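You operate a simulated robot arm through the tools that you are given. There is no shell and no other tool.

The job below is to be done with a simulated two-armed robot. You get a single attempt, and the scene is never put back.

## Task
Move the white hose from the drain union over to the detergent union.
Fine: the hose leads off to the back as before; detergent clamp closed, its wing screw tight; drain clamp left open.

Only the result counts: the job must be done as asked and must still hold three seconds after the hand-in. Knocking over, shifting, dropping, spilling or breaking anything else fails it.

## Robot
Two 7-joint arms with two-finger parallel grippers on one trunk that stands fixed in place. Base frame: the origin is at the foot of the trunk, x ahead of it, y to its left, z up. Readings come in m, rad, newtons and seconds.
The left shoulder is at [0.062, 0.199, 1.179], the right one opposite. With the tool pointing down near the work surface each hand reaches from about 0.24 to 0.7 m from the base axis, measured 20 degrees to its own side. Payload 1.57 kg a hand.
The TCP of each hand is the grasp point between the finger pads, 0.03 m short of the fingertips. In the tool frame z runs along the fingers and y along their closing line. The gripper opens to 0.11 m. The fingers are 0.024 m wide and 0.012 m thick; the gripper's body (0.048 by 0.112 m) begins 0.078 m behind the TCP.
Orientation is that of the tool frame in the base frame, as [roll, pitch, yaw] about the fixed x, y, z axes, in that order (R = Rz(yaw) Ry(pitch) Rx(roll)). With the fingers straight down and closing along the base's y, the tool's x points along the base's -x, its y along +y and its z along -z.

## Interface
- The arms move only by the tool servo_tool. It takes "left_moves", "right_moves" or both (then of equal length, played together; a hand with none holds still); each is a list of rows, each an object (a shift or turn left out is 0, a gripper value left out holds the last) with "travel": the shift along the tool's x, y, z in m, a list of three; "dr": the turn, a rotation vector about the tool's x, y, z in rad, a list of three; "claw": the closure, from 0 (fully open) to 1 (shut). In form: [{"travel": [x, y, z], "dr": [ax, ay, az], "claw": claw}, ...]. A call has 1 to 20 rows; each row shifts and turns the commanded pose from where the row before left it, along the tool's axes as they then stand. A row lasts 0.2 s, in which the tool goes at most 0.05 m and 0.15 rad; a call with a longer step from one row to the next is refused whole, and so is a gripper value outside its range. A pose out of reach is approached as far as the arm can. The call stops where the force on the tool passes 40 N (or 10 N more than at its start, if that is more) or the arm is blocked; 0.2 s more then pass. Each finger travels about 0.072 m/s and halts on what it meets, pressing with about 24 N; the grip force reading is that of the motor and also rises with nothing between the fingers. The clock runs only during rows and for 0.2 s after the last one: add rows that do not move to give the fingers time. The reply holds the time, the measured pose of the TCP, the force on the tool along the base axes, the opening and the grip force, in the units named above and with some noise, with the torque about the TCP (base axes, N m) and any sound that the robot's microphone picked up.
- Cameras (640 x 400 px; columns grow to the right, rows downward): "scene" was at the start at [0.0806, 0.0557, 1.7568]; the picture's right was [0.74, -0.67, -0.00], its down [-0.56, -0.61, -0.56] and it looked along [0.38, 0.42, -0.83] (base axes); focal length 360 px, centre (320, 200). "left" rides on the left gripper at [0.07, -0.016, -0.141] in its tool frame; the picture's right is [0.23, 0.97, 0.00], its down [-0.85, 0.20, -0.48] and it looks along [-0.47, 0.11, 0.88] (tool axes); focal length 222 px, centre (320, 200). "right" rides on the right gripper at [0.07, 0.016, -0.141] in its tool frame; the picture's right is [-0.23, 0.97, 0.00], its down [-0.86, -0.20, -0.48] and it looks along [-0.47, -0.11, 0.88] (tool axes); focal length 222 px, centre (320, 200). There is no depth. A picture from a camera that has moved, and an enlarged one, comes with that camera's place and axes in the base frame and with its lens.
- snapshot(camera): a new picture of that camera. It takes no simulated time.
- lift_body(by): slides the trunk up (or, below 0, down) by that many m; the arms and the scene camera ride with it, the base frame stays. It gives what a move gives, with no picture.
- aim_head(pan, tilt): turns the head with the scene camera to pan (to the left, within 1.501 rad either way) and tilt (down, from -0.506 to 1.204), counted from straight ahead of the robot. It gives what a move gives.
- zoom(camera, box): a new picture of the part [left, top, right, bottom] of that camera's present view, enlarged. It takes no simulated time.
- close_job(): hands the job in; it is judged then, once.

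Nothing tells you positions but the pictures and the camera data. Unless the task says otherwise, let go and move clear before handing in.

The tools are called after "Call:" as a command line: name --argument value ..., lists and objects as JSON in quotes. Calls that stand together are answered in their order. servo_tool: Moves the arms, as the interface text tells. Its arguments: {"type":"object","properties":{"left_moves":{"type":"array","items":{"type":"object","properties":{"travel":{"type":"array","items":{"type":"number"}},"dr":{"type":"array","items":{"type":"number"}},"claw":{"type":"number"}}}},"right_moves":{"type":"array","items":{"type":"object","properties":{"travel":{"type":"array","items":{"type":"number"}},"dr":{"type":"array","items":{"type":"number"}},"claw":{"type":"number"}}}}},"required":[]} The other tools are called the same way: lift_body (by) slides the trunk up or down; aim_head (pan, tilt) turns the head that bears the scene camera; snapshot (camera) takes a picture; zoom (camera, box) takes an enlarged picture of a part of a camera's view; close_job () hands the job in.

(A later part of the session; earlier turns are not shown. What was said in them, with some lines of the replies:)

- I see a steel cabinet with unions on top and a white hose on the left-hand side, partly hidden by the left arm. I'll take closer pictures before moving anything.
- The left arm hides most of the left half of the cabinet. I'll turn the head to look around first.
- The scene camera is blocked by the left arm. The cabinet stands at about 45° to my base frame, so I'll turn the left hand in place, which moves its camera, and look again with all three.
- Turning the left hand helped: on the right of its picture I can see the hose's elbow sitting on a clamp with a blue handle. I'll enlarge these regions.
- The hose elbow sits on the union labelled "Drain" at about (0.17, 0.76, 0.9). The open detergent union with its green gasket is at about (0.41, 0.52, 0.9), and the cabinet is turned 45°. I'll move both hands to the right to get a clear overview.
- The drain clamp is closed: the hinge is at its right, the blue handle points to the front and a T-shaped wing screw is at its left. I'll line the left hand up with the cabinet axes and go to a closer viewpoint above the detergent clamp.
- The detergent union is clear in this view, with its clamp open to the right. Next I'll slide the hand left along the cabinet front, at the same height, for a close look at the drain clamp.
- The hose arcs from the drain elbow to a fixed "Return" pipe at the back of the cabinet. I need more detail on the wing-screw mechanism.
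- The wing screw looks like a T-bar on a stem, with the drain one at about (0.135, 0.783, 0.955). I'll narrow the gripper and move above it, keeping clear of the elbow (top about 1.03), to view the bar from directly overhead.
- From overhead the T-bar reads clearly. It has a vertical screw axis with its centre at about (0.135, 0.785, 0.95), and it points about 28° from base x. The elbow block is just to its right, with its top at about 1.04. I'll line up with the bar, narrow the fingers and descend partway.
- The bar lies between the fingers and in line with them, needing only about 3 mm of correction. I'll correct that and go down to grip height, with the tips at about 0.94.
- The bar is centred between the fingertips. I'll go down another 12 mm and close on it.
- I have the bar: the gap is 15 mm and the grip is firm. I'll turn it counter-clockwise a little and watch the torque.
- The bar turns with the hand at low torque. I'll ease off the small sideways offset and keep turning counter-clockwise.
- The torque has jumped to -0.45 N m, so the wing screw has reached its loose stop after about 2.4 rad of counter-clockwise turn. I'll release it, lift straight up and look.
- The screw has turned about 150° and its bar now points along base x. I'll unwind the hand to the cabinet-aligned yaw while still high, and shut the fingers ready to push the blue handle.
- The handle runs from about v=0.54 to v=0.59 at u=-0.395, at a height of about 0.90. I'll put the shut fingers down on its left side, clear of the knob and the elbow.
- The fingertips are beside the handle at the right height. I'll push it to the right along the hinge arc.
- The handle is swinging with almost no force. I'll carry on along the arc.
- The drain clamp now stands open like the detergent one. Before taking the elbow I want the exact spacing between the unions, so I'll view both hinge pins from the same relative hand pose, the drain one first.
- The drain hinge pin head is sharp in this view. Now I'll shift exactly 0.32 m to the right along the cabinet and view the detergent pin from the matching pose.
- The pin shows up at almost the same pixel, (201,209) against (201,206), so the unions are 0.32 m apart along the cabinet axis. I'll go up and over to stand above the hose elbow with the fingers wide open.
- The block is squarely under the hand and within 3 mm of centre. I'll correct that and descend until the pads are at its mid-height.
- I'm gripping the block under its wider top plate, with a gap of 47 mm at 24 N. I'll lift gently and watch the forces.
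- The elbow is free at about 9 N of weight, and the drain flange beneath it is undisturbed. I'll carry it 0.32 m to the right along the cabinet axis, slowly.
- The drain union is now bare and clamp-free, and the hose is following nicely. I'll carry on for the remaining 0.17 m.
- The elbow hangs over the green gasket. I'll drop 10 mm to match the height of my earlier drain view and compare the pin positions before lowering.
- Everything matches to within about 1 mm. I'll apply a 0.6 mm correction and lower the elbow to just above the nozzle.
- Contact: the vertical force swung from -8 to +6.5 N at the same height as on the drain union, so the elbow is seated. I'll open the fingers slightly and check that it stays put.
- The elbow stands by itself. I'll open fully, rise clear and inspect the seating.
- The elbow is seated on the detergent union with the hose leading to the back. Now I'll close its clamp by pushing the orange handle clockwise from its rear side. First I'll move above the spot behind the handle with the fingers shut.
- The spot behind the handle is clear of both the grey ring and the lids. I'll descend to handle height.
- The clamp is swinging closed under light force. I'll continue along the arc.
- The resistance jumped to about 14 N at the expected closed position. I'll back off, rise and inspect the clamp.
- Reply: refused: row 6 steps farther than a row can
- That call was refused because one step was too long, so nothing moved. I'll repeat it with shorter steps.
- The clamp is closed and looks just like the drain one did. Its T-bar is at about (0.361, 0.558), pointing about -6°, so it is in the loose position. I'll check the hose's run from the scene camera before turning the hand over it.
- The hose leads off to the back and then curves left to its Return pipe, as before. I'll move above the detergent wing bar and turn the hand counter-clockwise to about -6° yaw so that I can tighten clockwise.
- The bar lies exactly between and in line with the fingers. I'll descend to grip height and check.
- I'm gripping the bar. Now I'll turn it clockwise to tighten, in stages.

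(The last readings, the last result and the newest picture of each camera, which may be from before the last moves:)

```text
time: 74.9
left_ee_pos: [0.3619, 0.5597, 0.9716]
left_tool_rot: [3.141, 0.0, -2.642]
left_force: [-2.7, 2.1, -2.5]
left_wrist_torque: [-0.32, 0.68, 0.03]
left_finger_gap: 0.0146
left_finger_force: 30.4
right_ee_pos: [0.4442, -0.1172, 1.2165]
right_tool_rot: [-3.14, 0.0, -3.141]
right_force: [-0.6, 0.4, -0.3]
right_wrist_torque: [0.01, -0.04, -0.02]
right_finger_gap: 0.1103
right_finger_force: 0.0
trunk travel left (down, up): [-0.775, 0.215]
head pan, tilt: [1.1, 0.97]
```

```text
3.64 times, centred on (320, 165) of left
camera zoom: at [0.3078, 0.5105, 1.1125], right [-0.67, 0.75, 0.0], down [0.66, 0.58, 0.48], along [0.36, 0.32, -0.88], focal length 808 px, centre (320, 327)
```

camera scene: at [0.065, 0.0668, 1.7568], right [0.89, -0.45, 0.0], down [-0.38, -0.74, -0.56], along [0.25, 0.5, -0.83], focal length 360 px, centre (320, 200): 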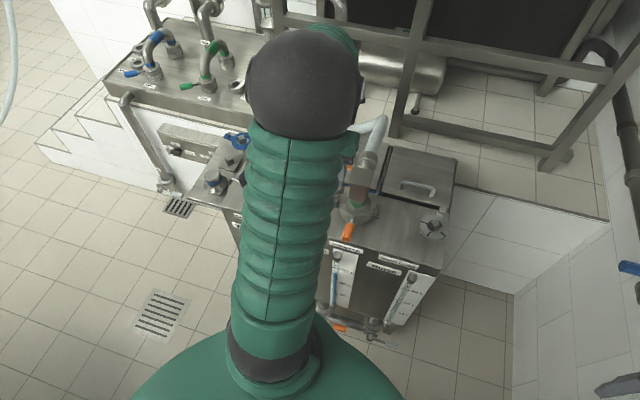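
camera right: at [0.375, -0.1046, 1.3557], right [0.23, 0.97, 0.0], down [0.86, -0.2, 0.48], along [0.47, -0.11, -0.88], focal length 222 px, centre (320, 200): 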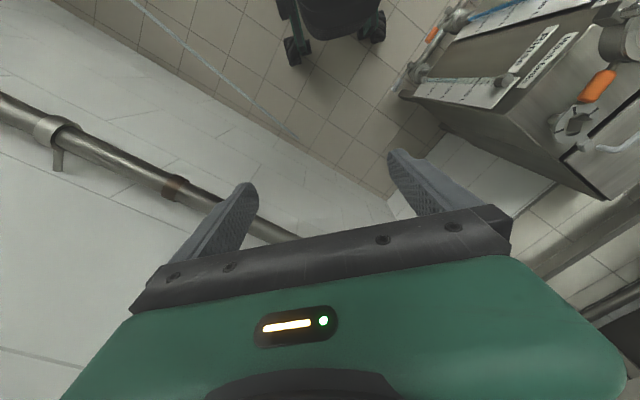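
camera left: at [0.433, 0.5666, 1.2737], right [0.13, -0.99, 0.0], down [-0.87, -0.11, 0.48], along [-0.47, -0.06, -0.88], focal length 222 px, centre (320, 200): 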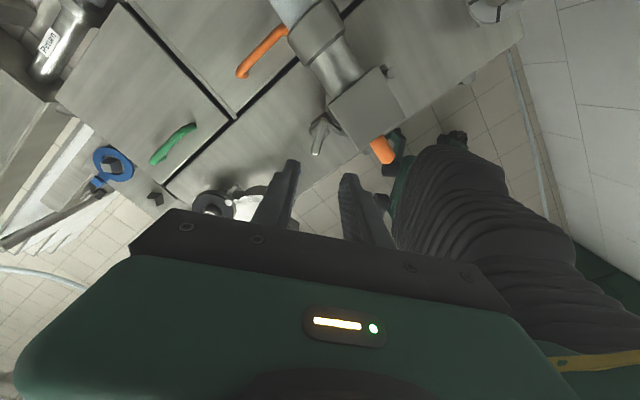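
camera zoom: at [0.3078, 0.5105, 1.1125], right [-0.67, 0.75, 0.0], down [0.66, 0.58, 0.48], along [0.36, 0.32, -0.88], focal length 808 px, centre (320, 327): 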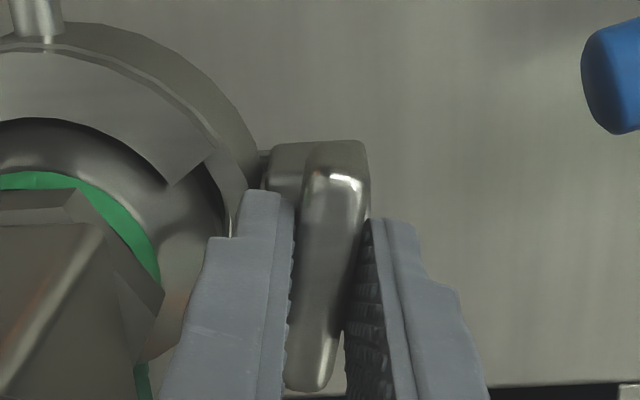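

Call:
servo_tool --left_moves '[{"dr": [0, 0, 0.07]}, {"dr": [0, 0, 0.07]}]'

Call:
zoom --camera "left" --box '[240, 110, 400, 220]'

```text
time: 75.5
left_ee_pos: [0.3621, 0.5582, 0.972]
left_tool_rot: [-3.141, 0.002, -2.78]
left_force: [-4.5, 3.5, 1.1]
left_wrist_torque: [0.11, 0.14, 0.66]
left_finger_gap: 0.0148
left_finger_force: 31.2
right_ee_pos: [0.4432, -0.1167, 1.2166]
right_tool_rot: [-3.141, 0.003, 3.141]
right_force: [0.0, 0.5, -0.1]
right_wrist_torque: [0.01, -0.01, -0.01]
right_finger_gap: 0.11
right_finger_force: 0.0
trunk travel left (down, up): [-0.775, 0.215]
head pan, tilt: [1.1, 0.97]
```

```text
3.64 times, centred on (320, 165) of left
camera zoom: at [0.3016, 0.5184, 1.1124], right [-0.56, 0.83, 0.0], down [0.73, 0.49, 0.48], along [0.4, 0.27, -0.88], focal length 808 px, centre (320, 327)
```

zoom: 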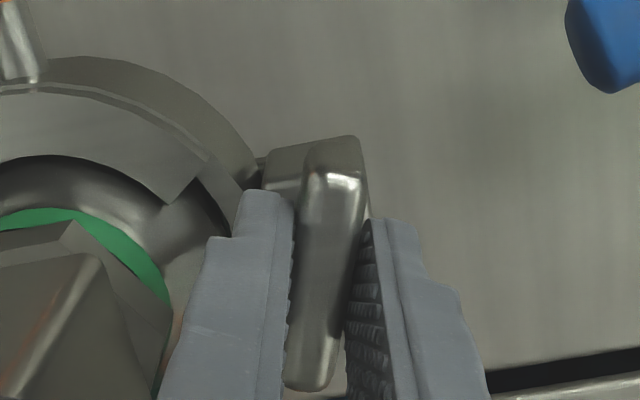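

The resisting torque is now 0.66 N m, so the screw has reached its tight stop. One more small nudge will make sure.

Call:
servo_tool --left_moves '[{"dr": [0, 0, 0.05]}, {"dr": [0, 0, 0.03]}, {"dr": [0, 0, 0]}]'

Call:
zoom --camera "left" --box '[240, 110, 400, 220]'

```text
time: 76.3
left_ee_pos: [0.3622, 0.5581, 0.9717]
left_tool_rot: [-3.141, 0.002, -2.862]
left_force: [-2.4, 5.0, 6.2]
left_wrist_torque: [0.13, -0.07, 0.93]
left_finger_gap: 0.0166
left_finger_force: 31.5
right_ee_pos: [0.4447, -0.1171, 1.2165]
right_tool_rot: [-3.14, 0.001, 3.141]
right_force: [0.4, -0.3, -0.7]
right_wrist_torque: [0.03, -0.01, 0.0]
right_finger_gap: 0.1102
right_finger_force: 0.0
trunk travel left (down, up): [-0.775, 0.215]
head pan, tilt: [1.1, 0.97]
```

```text
3.64 times, centred on (320, 165) of left
camera zoom: at [0.2983, 0.5231, 1.1124], right [-0.49, 0.87, 0.0], down [0.77, 0.43, 0.48], along [0.42, 0.23, -0.88], focal length 808 px, centre (320, 327)
```

zoom: 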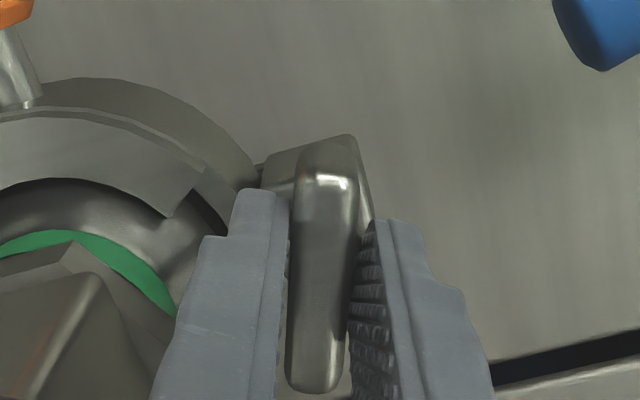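

The torque is at 0.93 N m and the bar doesn't move any further, so it's tight. I'll open the fingers a little, lift straight off and inspect.

Call:
servo_tool --left_moves '[{"claw": 0.73}, {"claw": 0.73}, {"travel": [0, 0, -0.03]}, {"travel": [0, 0, -0.04]}, {"travel": [0, 0, -0.04]}, {"travel": [0, 0, -0.04]}]'

Call:
snapshot --camera "left"

Call:
zoom --camera "left" --box '[200, 60, 420, 210]'

```text
time: 77.7
left_ee_pos: [0.3607, 0.5575, 1.1221]
left_tool_rot: [3.139, -0.001, -2.861]
left_force: [-0.7, 0.1, -0.2]
left_wrist_torque: [-0.01, -0.01, 0.01]
left_finger_gap: 0.0297
left_finger_force: 0.1
right_ee_pos: [0.444, -0.1188, 1.2148]
right_tool_rot: [3.141, 0.003, -3.14]
right_force: [1.3, 0.0, 0.0]
right_wrist_torque: [0.02, -0.01, 0.02]
right_finger_gap: 0.1099
right_finger_force: 0.1
trunk travel left (down, up): [-0.775, 0.215]
head pan, tilt: [1.1, 0.97]
```

```text
taken
camera left: at [0.2977, 0.5227, 1.2628], right [-0.49, 0.87, 0.0], down [0.77, 0.43, 0.48], along [0.42, 0.23, -0.88], focal length 222 px, centre (320, 200)
```

left: 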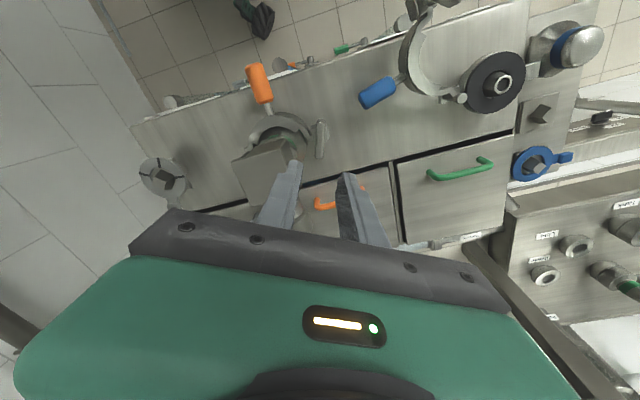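

```text
2.67 times, centred on (310, 135) of left
camera zoom: at [0.2977, 0.5227, 1.2628], right [-0.49, 0.87, 0.0], down [0.77, 0.43, 0.48], along [0.42, 0.23, -0.88], focal length 592 px, centre (347, 373)
```

zoom: 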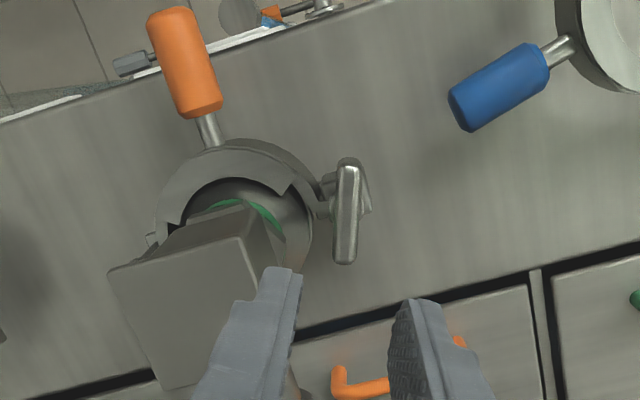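

The bar now sits at about 25°, matching the drain's original tight position. I'll move the hand up and away, then check the whole scene.

Call:
servo_tool --left_moves '[{"travel": [0, 0, -0.04]}, {"travel": [0, 0, -0.04]}, {"travel": [0.025, -0.0335, 0]}, {"travel": [0.025, -0.0335, 0]}, {"travel": [0.025, -0.0335, 0]}, {"travel": [0.026, -0.0335, 0]}, {"travel": [0, 0, 0]}]'

Call:
snapshot --camera "left"

Call:
snapshot --camera "scene"

Call:
zoom --camera "left" --box '[200, 20, 520, 220]'

```text
time: 79.3
left_ee_pos: [0.3, 0.3993, 1.2059]
left_tool_rot: [3.141, 0.0, -2.862]
left_force: [0.2, 0.5, 0.5]
left_wrist_torque: [-0.02, 0.0, 0.0]
left_finger_gap: 0.0296
left_finger_force: 0.1
right_ee_pos: [0.4438, -0.1192, 1.2156]
right_tool_rot: [3.141, 0.001, -3.141]
right_force: [-1.2, 0.0, -0.2]
right_wrist_torque: [0.0, 0.0, 0.02]
right_finger_gap: 0.11
right_finger_force: 0.0
trunk travel left (down, up): [-0.775, 0.215]
head pan, tilt: [1.1, 0.97]
```

```text
taken
camera left: at [0.2373, 0.3638, 1.3459], right [-0.49, 0.87, 0.0], down [0.77, 0.43, 0.48], along [0.42, 0.23, -0.88], focal length 222 px, centre (320, 200)
```

left: 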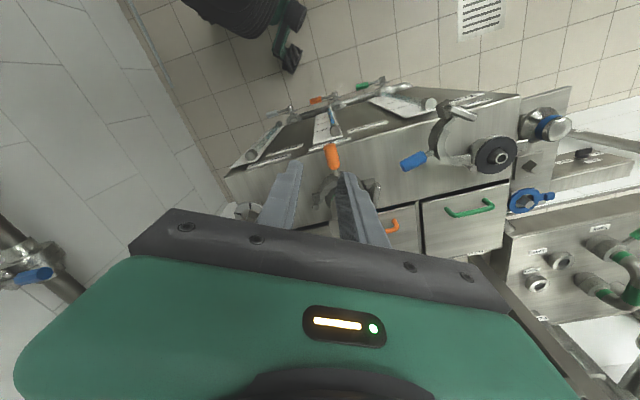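

```text
taken
camera scene: at [0.0642, 0.0638, 1.7569], right [0.89, -0.45, 0.0], down [-0.38, -0.74, -0.56], along [0.25, 0.5, -0.83], focal length 360 px, centre (320, 200)
```

scene: 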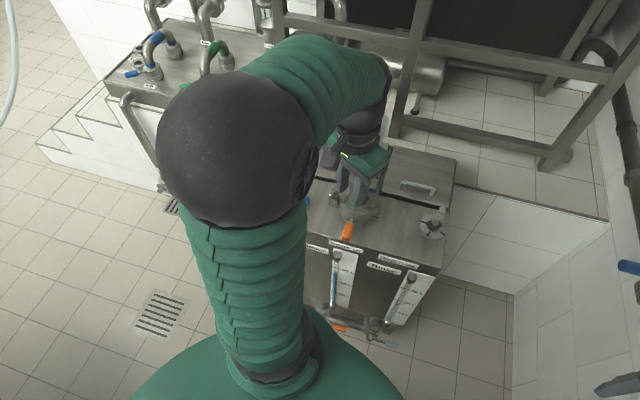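

```text
2.00 times, centred on (360, 120) of left
camera zoom: at [0.2373, 0.3638, 1.3459], right [-0.49, 0.87, 0.0], down [0.77, 0.43, 0.48], along [0.42, 0.23, -0.88], focal length 444 px, centre (240, 360)
```

zoom: 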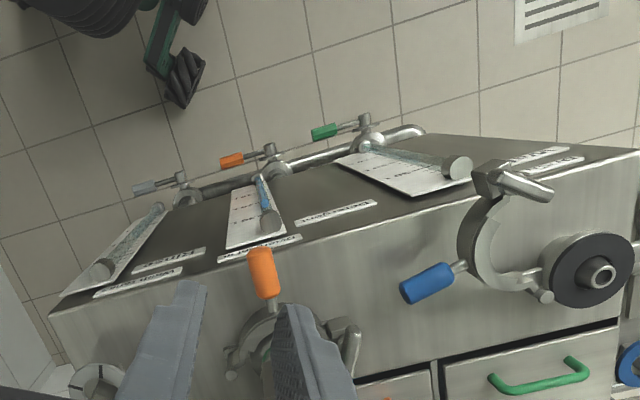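

I'll shift the hand left, still high, so the scene camera can see the detergent union and the hose clearly.

Call:
servo_tool --left_moves '[{"travel": [0.0154, 0.037, 0]}, {"travel": [0.0154, 0.037, 0]}, {"travel": [0.0154, 0.037, 0]}, {"travel": [0.0154, 0.037, 0]}, {"travel": [0.0154, 0.037, 0]}, {"travel": [0.0154, 0.037, 0]}, {"travel": [0.0154, 0.037, 0]}, {"travel": [0.0154, 0.037, 0]}, {"travel": [0, 0, 0]}]'

Call:
snapshot --camera "scene"

Call:
zoom --camera "scene" --box '[310, 150, 430, 250]'

Call:
zoom --camera "scene" --box '[240, 50, 460, 210]'

Call:
snapshot --camera "left"

```text
time: 81.3
left_ee_pos: [0.1021, 0.6517, 1.2022]
left_tool_rot: [3.141, 0.0, -2.862]
left_force: [-0.5, -0.1, 0.3]
left_wrist_torque: [0.0, 0.0, 0.02]
left_finger_gap: 0.0297
left_finger_force: 0.1
right_ee_pos: [0.4448, -0.1178, 1.2165]
right_tool_rot: [-3.141, 0.001, 3.14]
right_force: [0.0, 0.4, 1.0]
right_wrist_torque: [-0.01, 0.0, -0.01]
right_finger_gap: 0.1102
right_finger_force: 0.0
trunk travel left (down, up): [-0.775, 0.215]
head pan, tilt: [1.1, 0.97]
```

```text
taken
camera scene: at [0.0636, 0.0676, 1.7568], right [0.89, -0.45, 0.0], down [-0.37, -0.74, -0.56], along [0.26, 0.5, -0.83], focal length 360 px, centre (320, 200)
```

scene: 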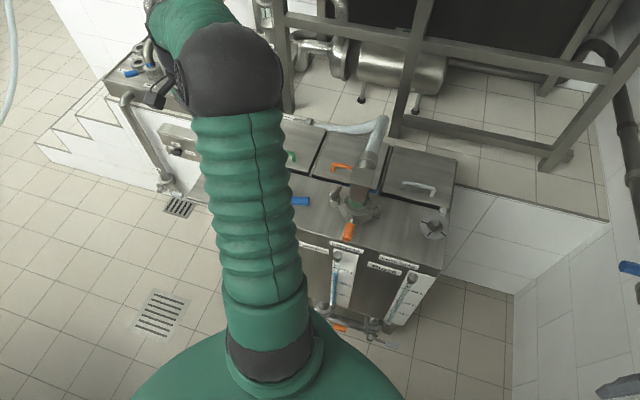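

```text
4.00 times, centred on (370, 200) of scene
camera zoom: at [0.0636, 0.0676, 1.7568], right [0.89, -0.45, 0.0], down [-0.37, -0.74, -0.56], along [0.26, 0.5, -0.83], focal length 1439 px, centre (120, 200)
```

zoom: 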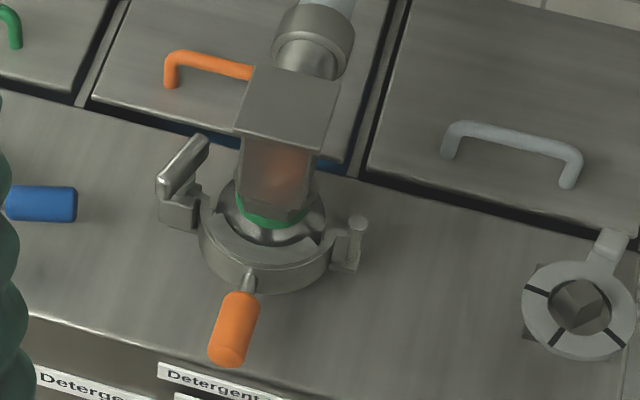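

```text
2.50 times, centred on (350, 130) of scene
camera zoom: at [0.0636, 0.0676, 1.7568], right [0.89, -0.45, 0.0], down [-0.37, -0.74, -0.56], along [0.26, 0.5, -0.83], focal length 899 px, centre (245, 375)
```

zoom: 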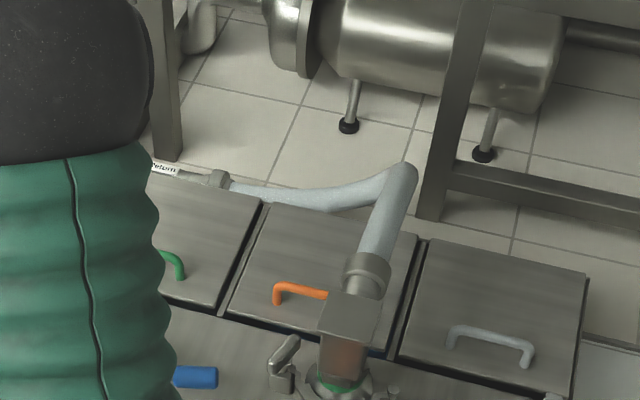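

```text
taken
camera left: at [0.0397, 0.6163, 1.3423], right [-0.49, 0.87, 0.0], down [0.77, 0.43, 0.48], along [0.42, 0.23, -0.88], focal length 222 px, centre (320, 200)
```

left: 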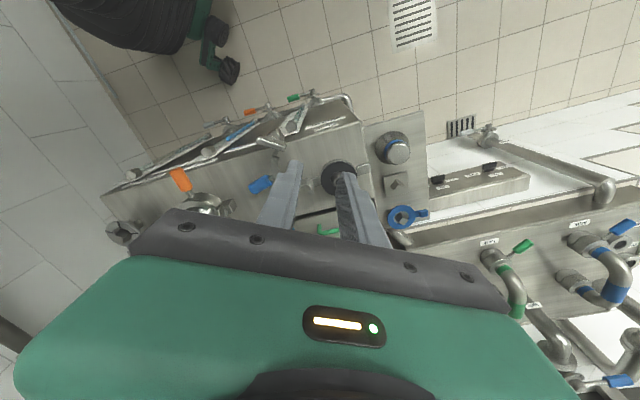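

The white hose's elbow is seated on the detergent union and the hose still leads to the back. The detergent clamp is closed with its wing screw tight, the drain clamp stands open, and both hands are clear. Everything else looks undisturbed, so I'm handing in.

Call:
close_job

```text
The job is handed in.
```

The white hose now sits on the detergent union and leads off to the back as before. I've handed the job in but haven't been told the verdict.

- **Detergent union:** the elbow went down to the same height it had on the drain union. The clamp is closed and the wing screw is turned clockwise to its stop, where it resisted at about 0.9 N m. Its bar points the same way the drain's did when that was tight.
- **Drain union:** it is bare and its clamp is open. The wing screw there is loosened to its stop.
- **Surroundings:** the last pictures show nothing knocked over or shifted. Both hands had let go and were clear before hand-in.
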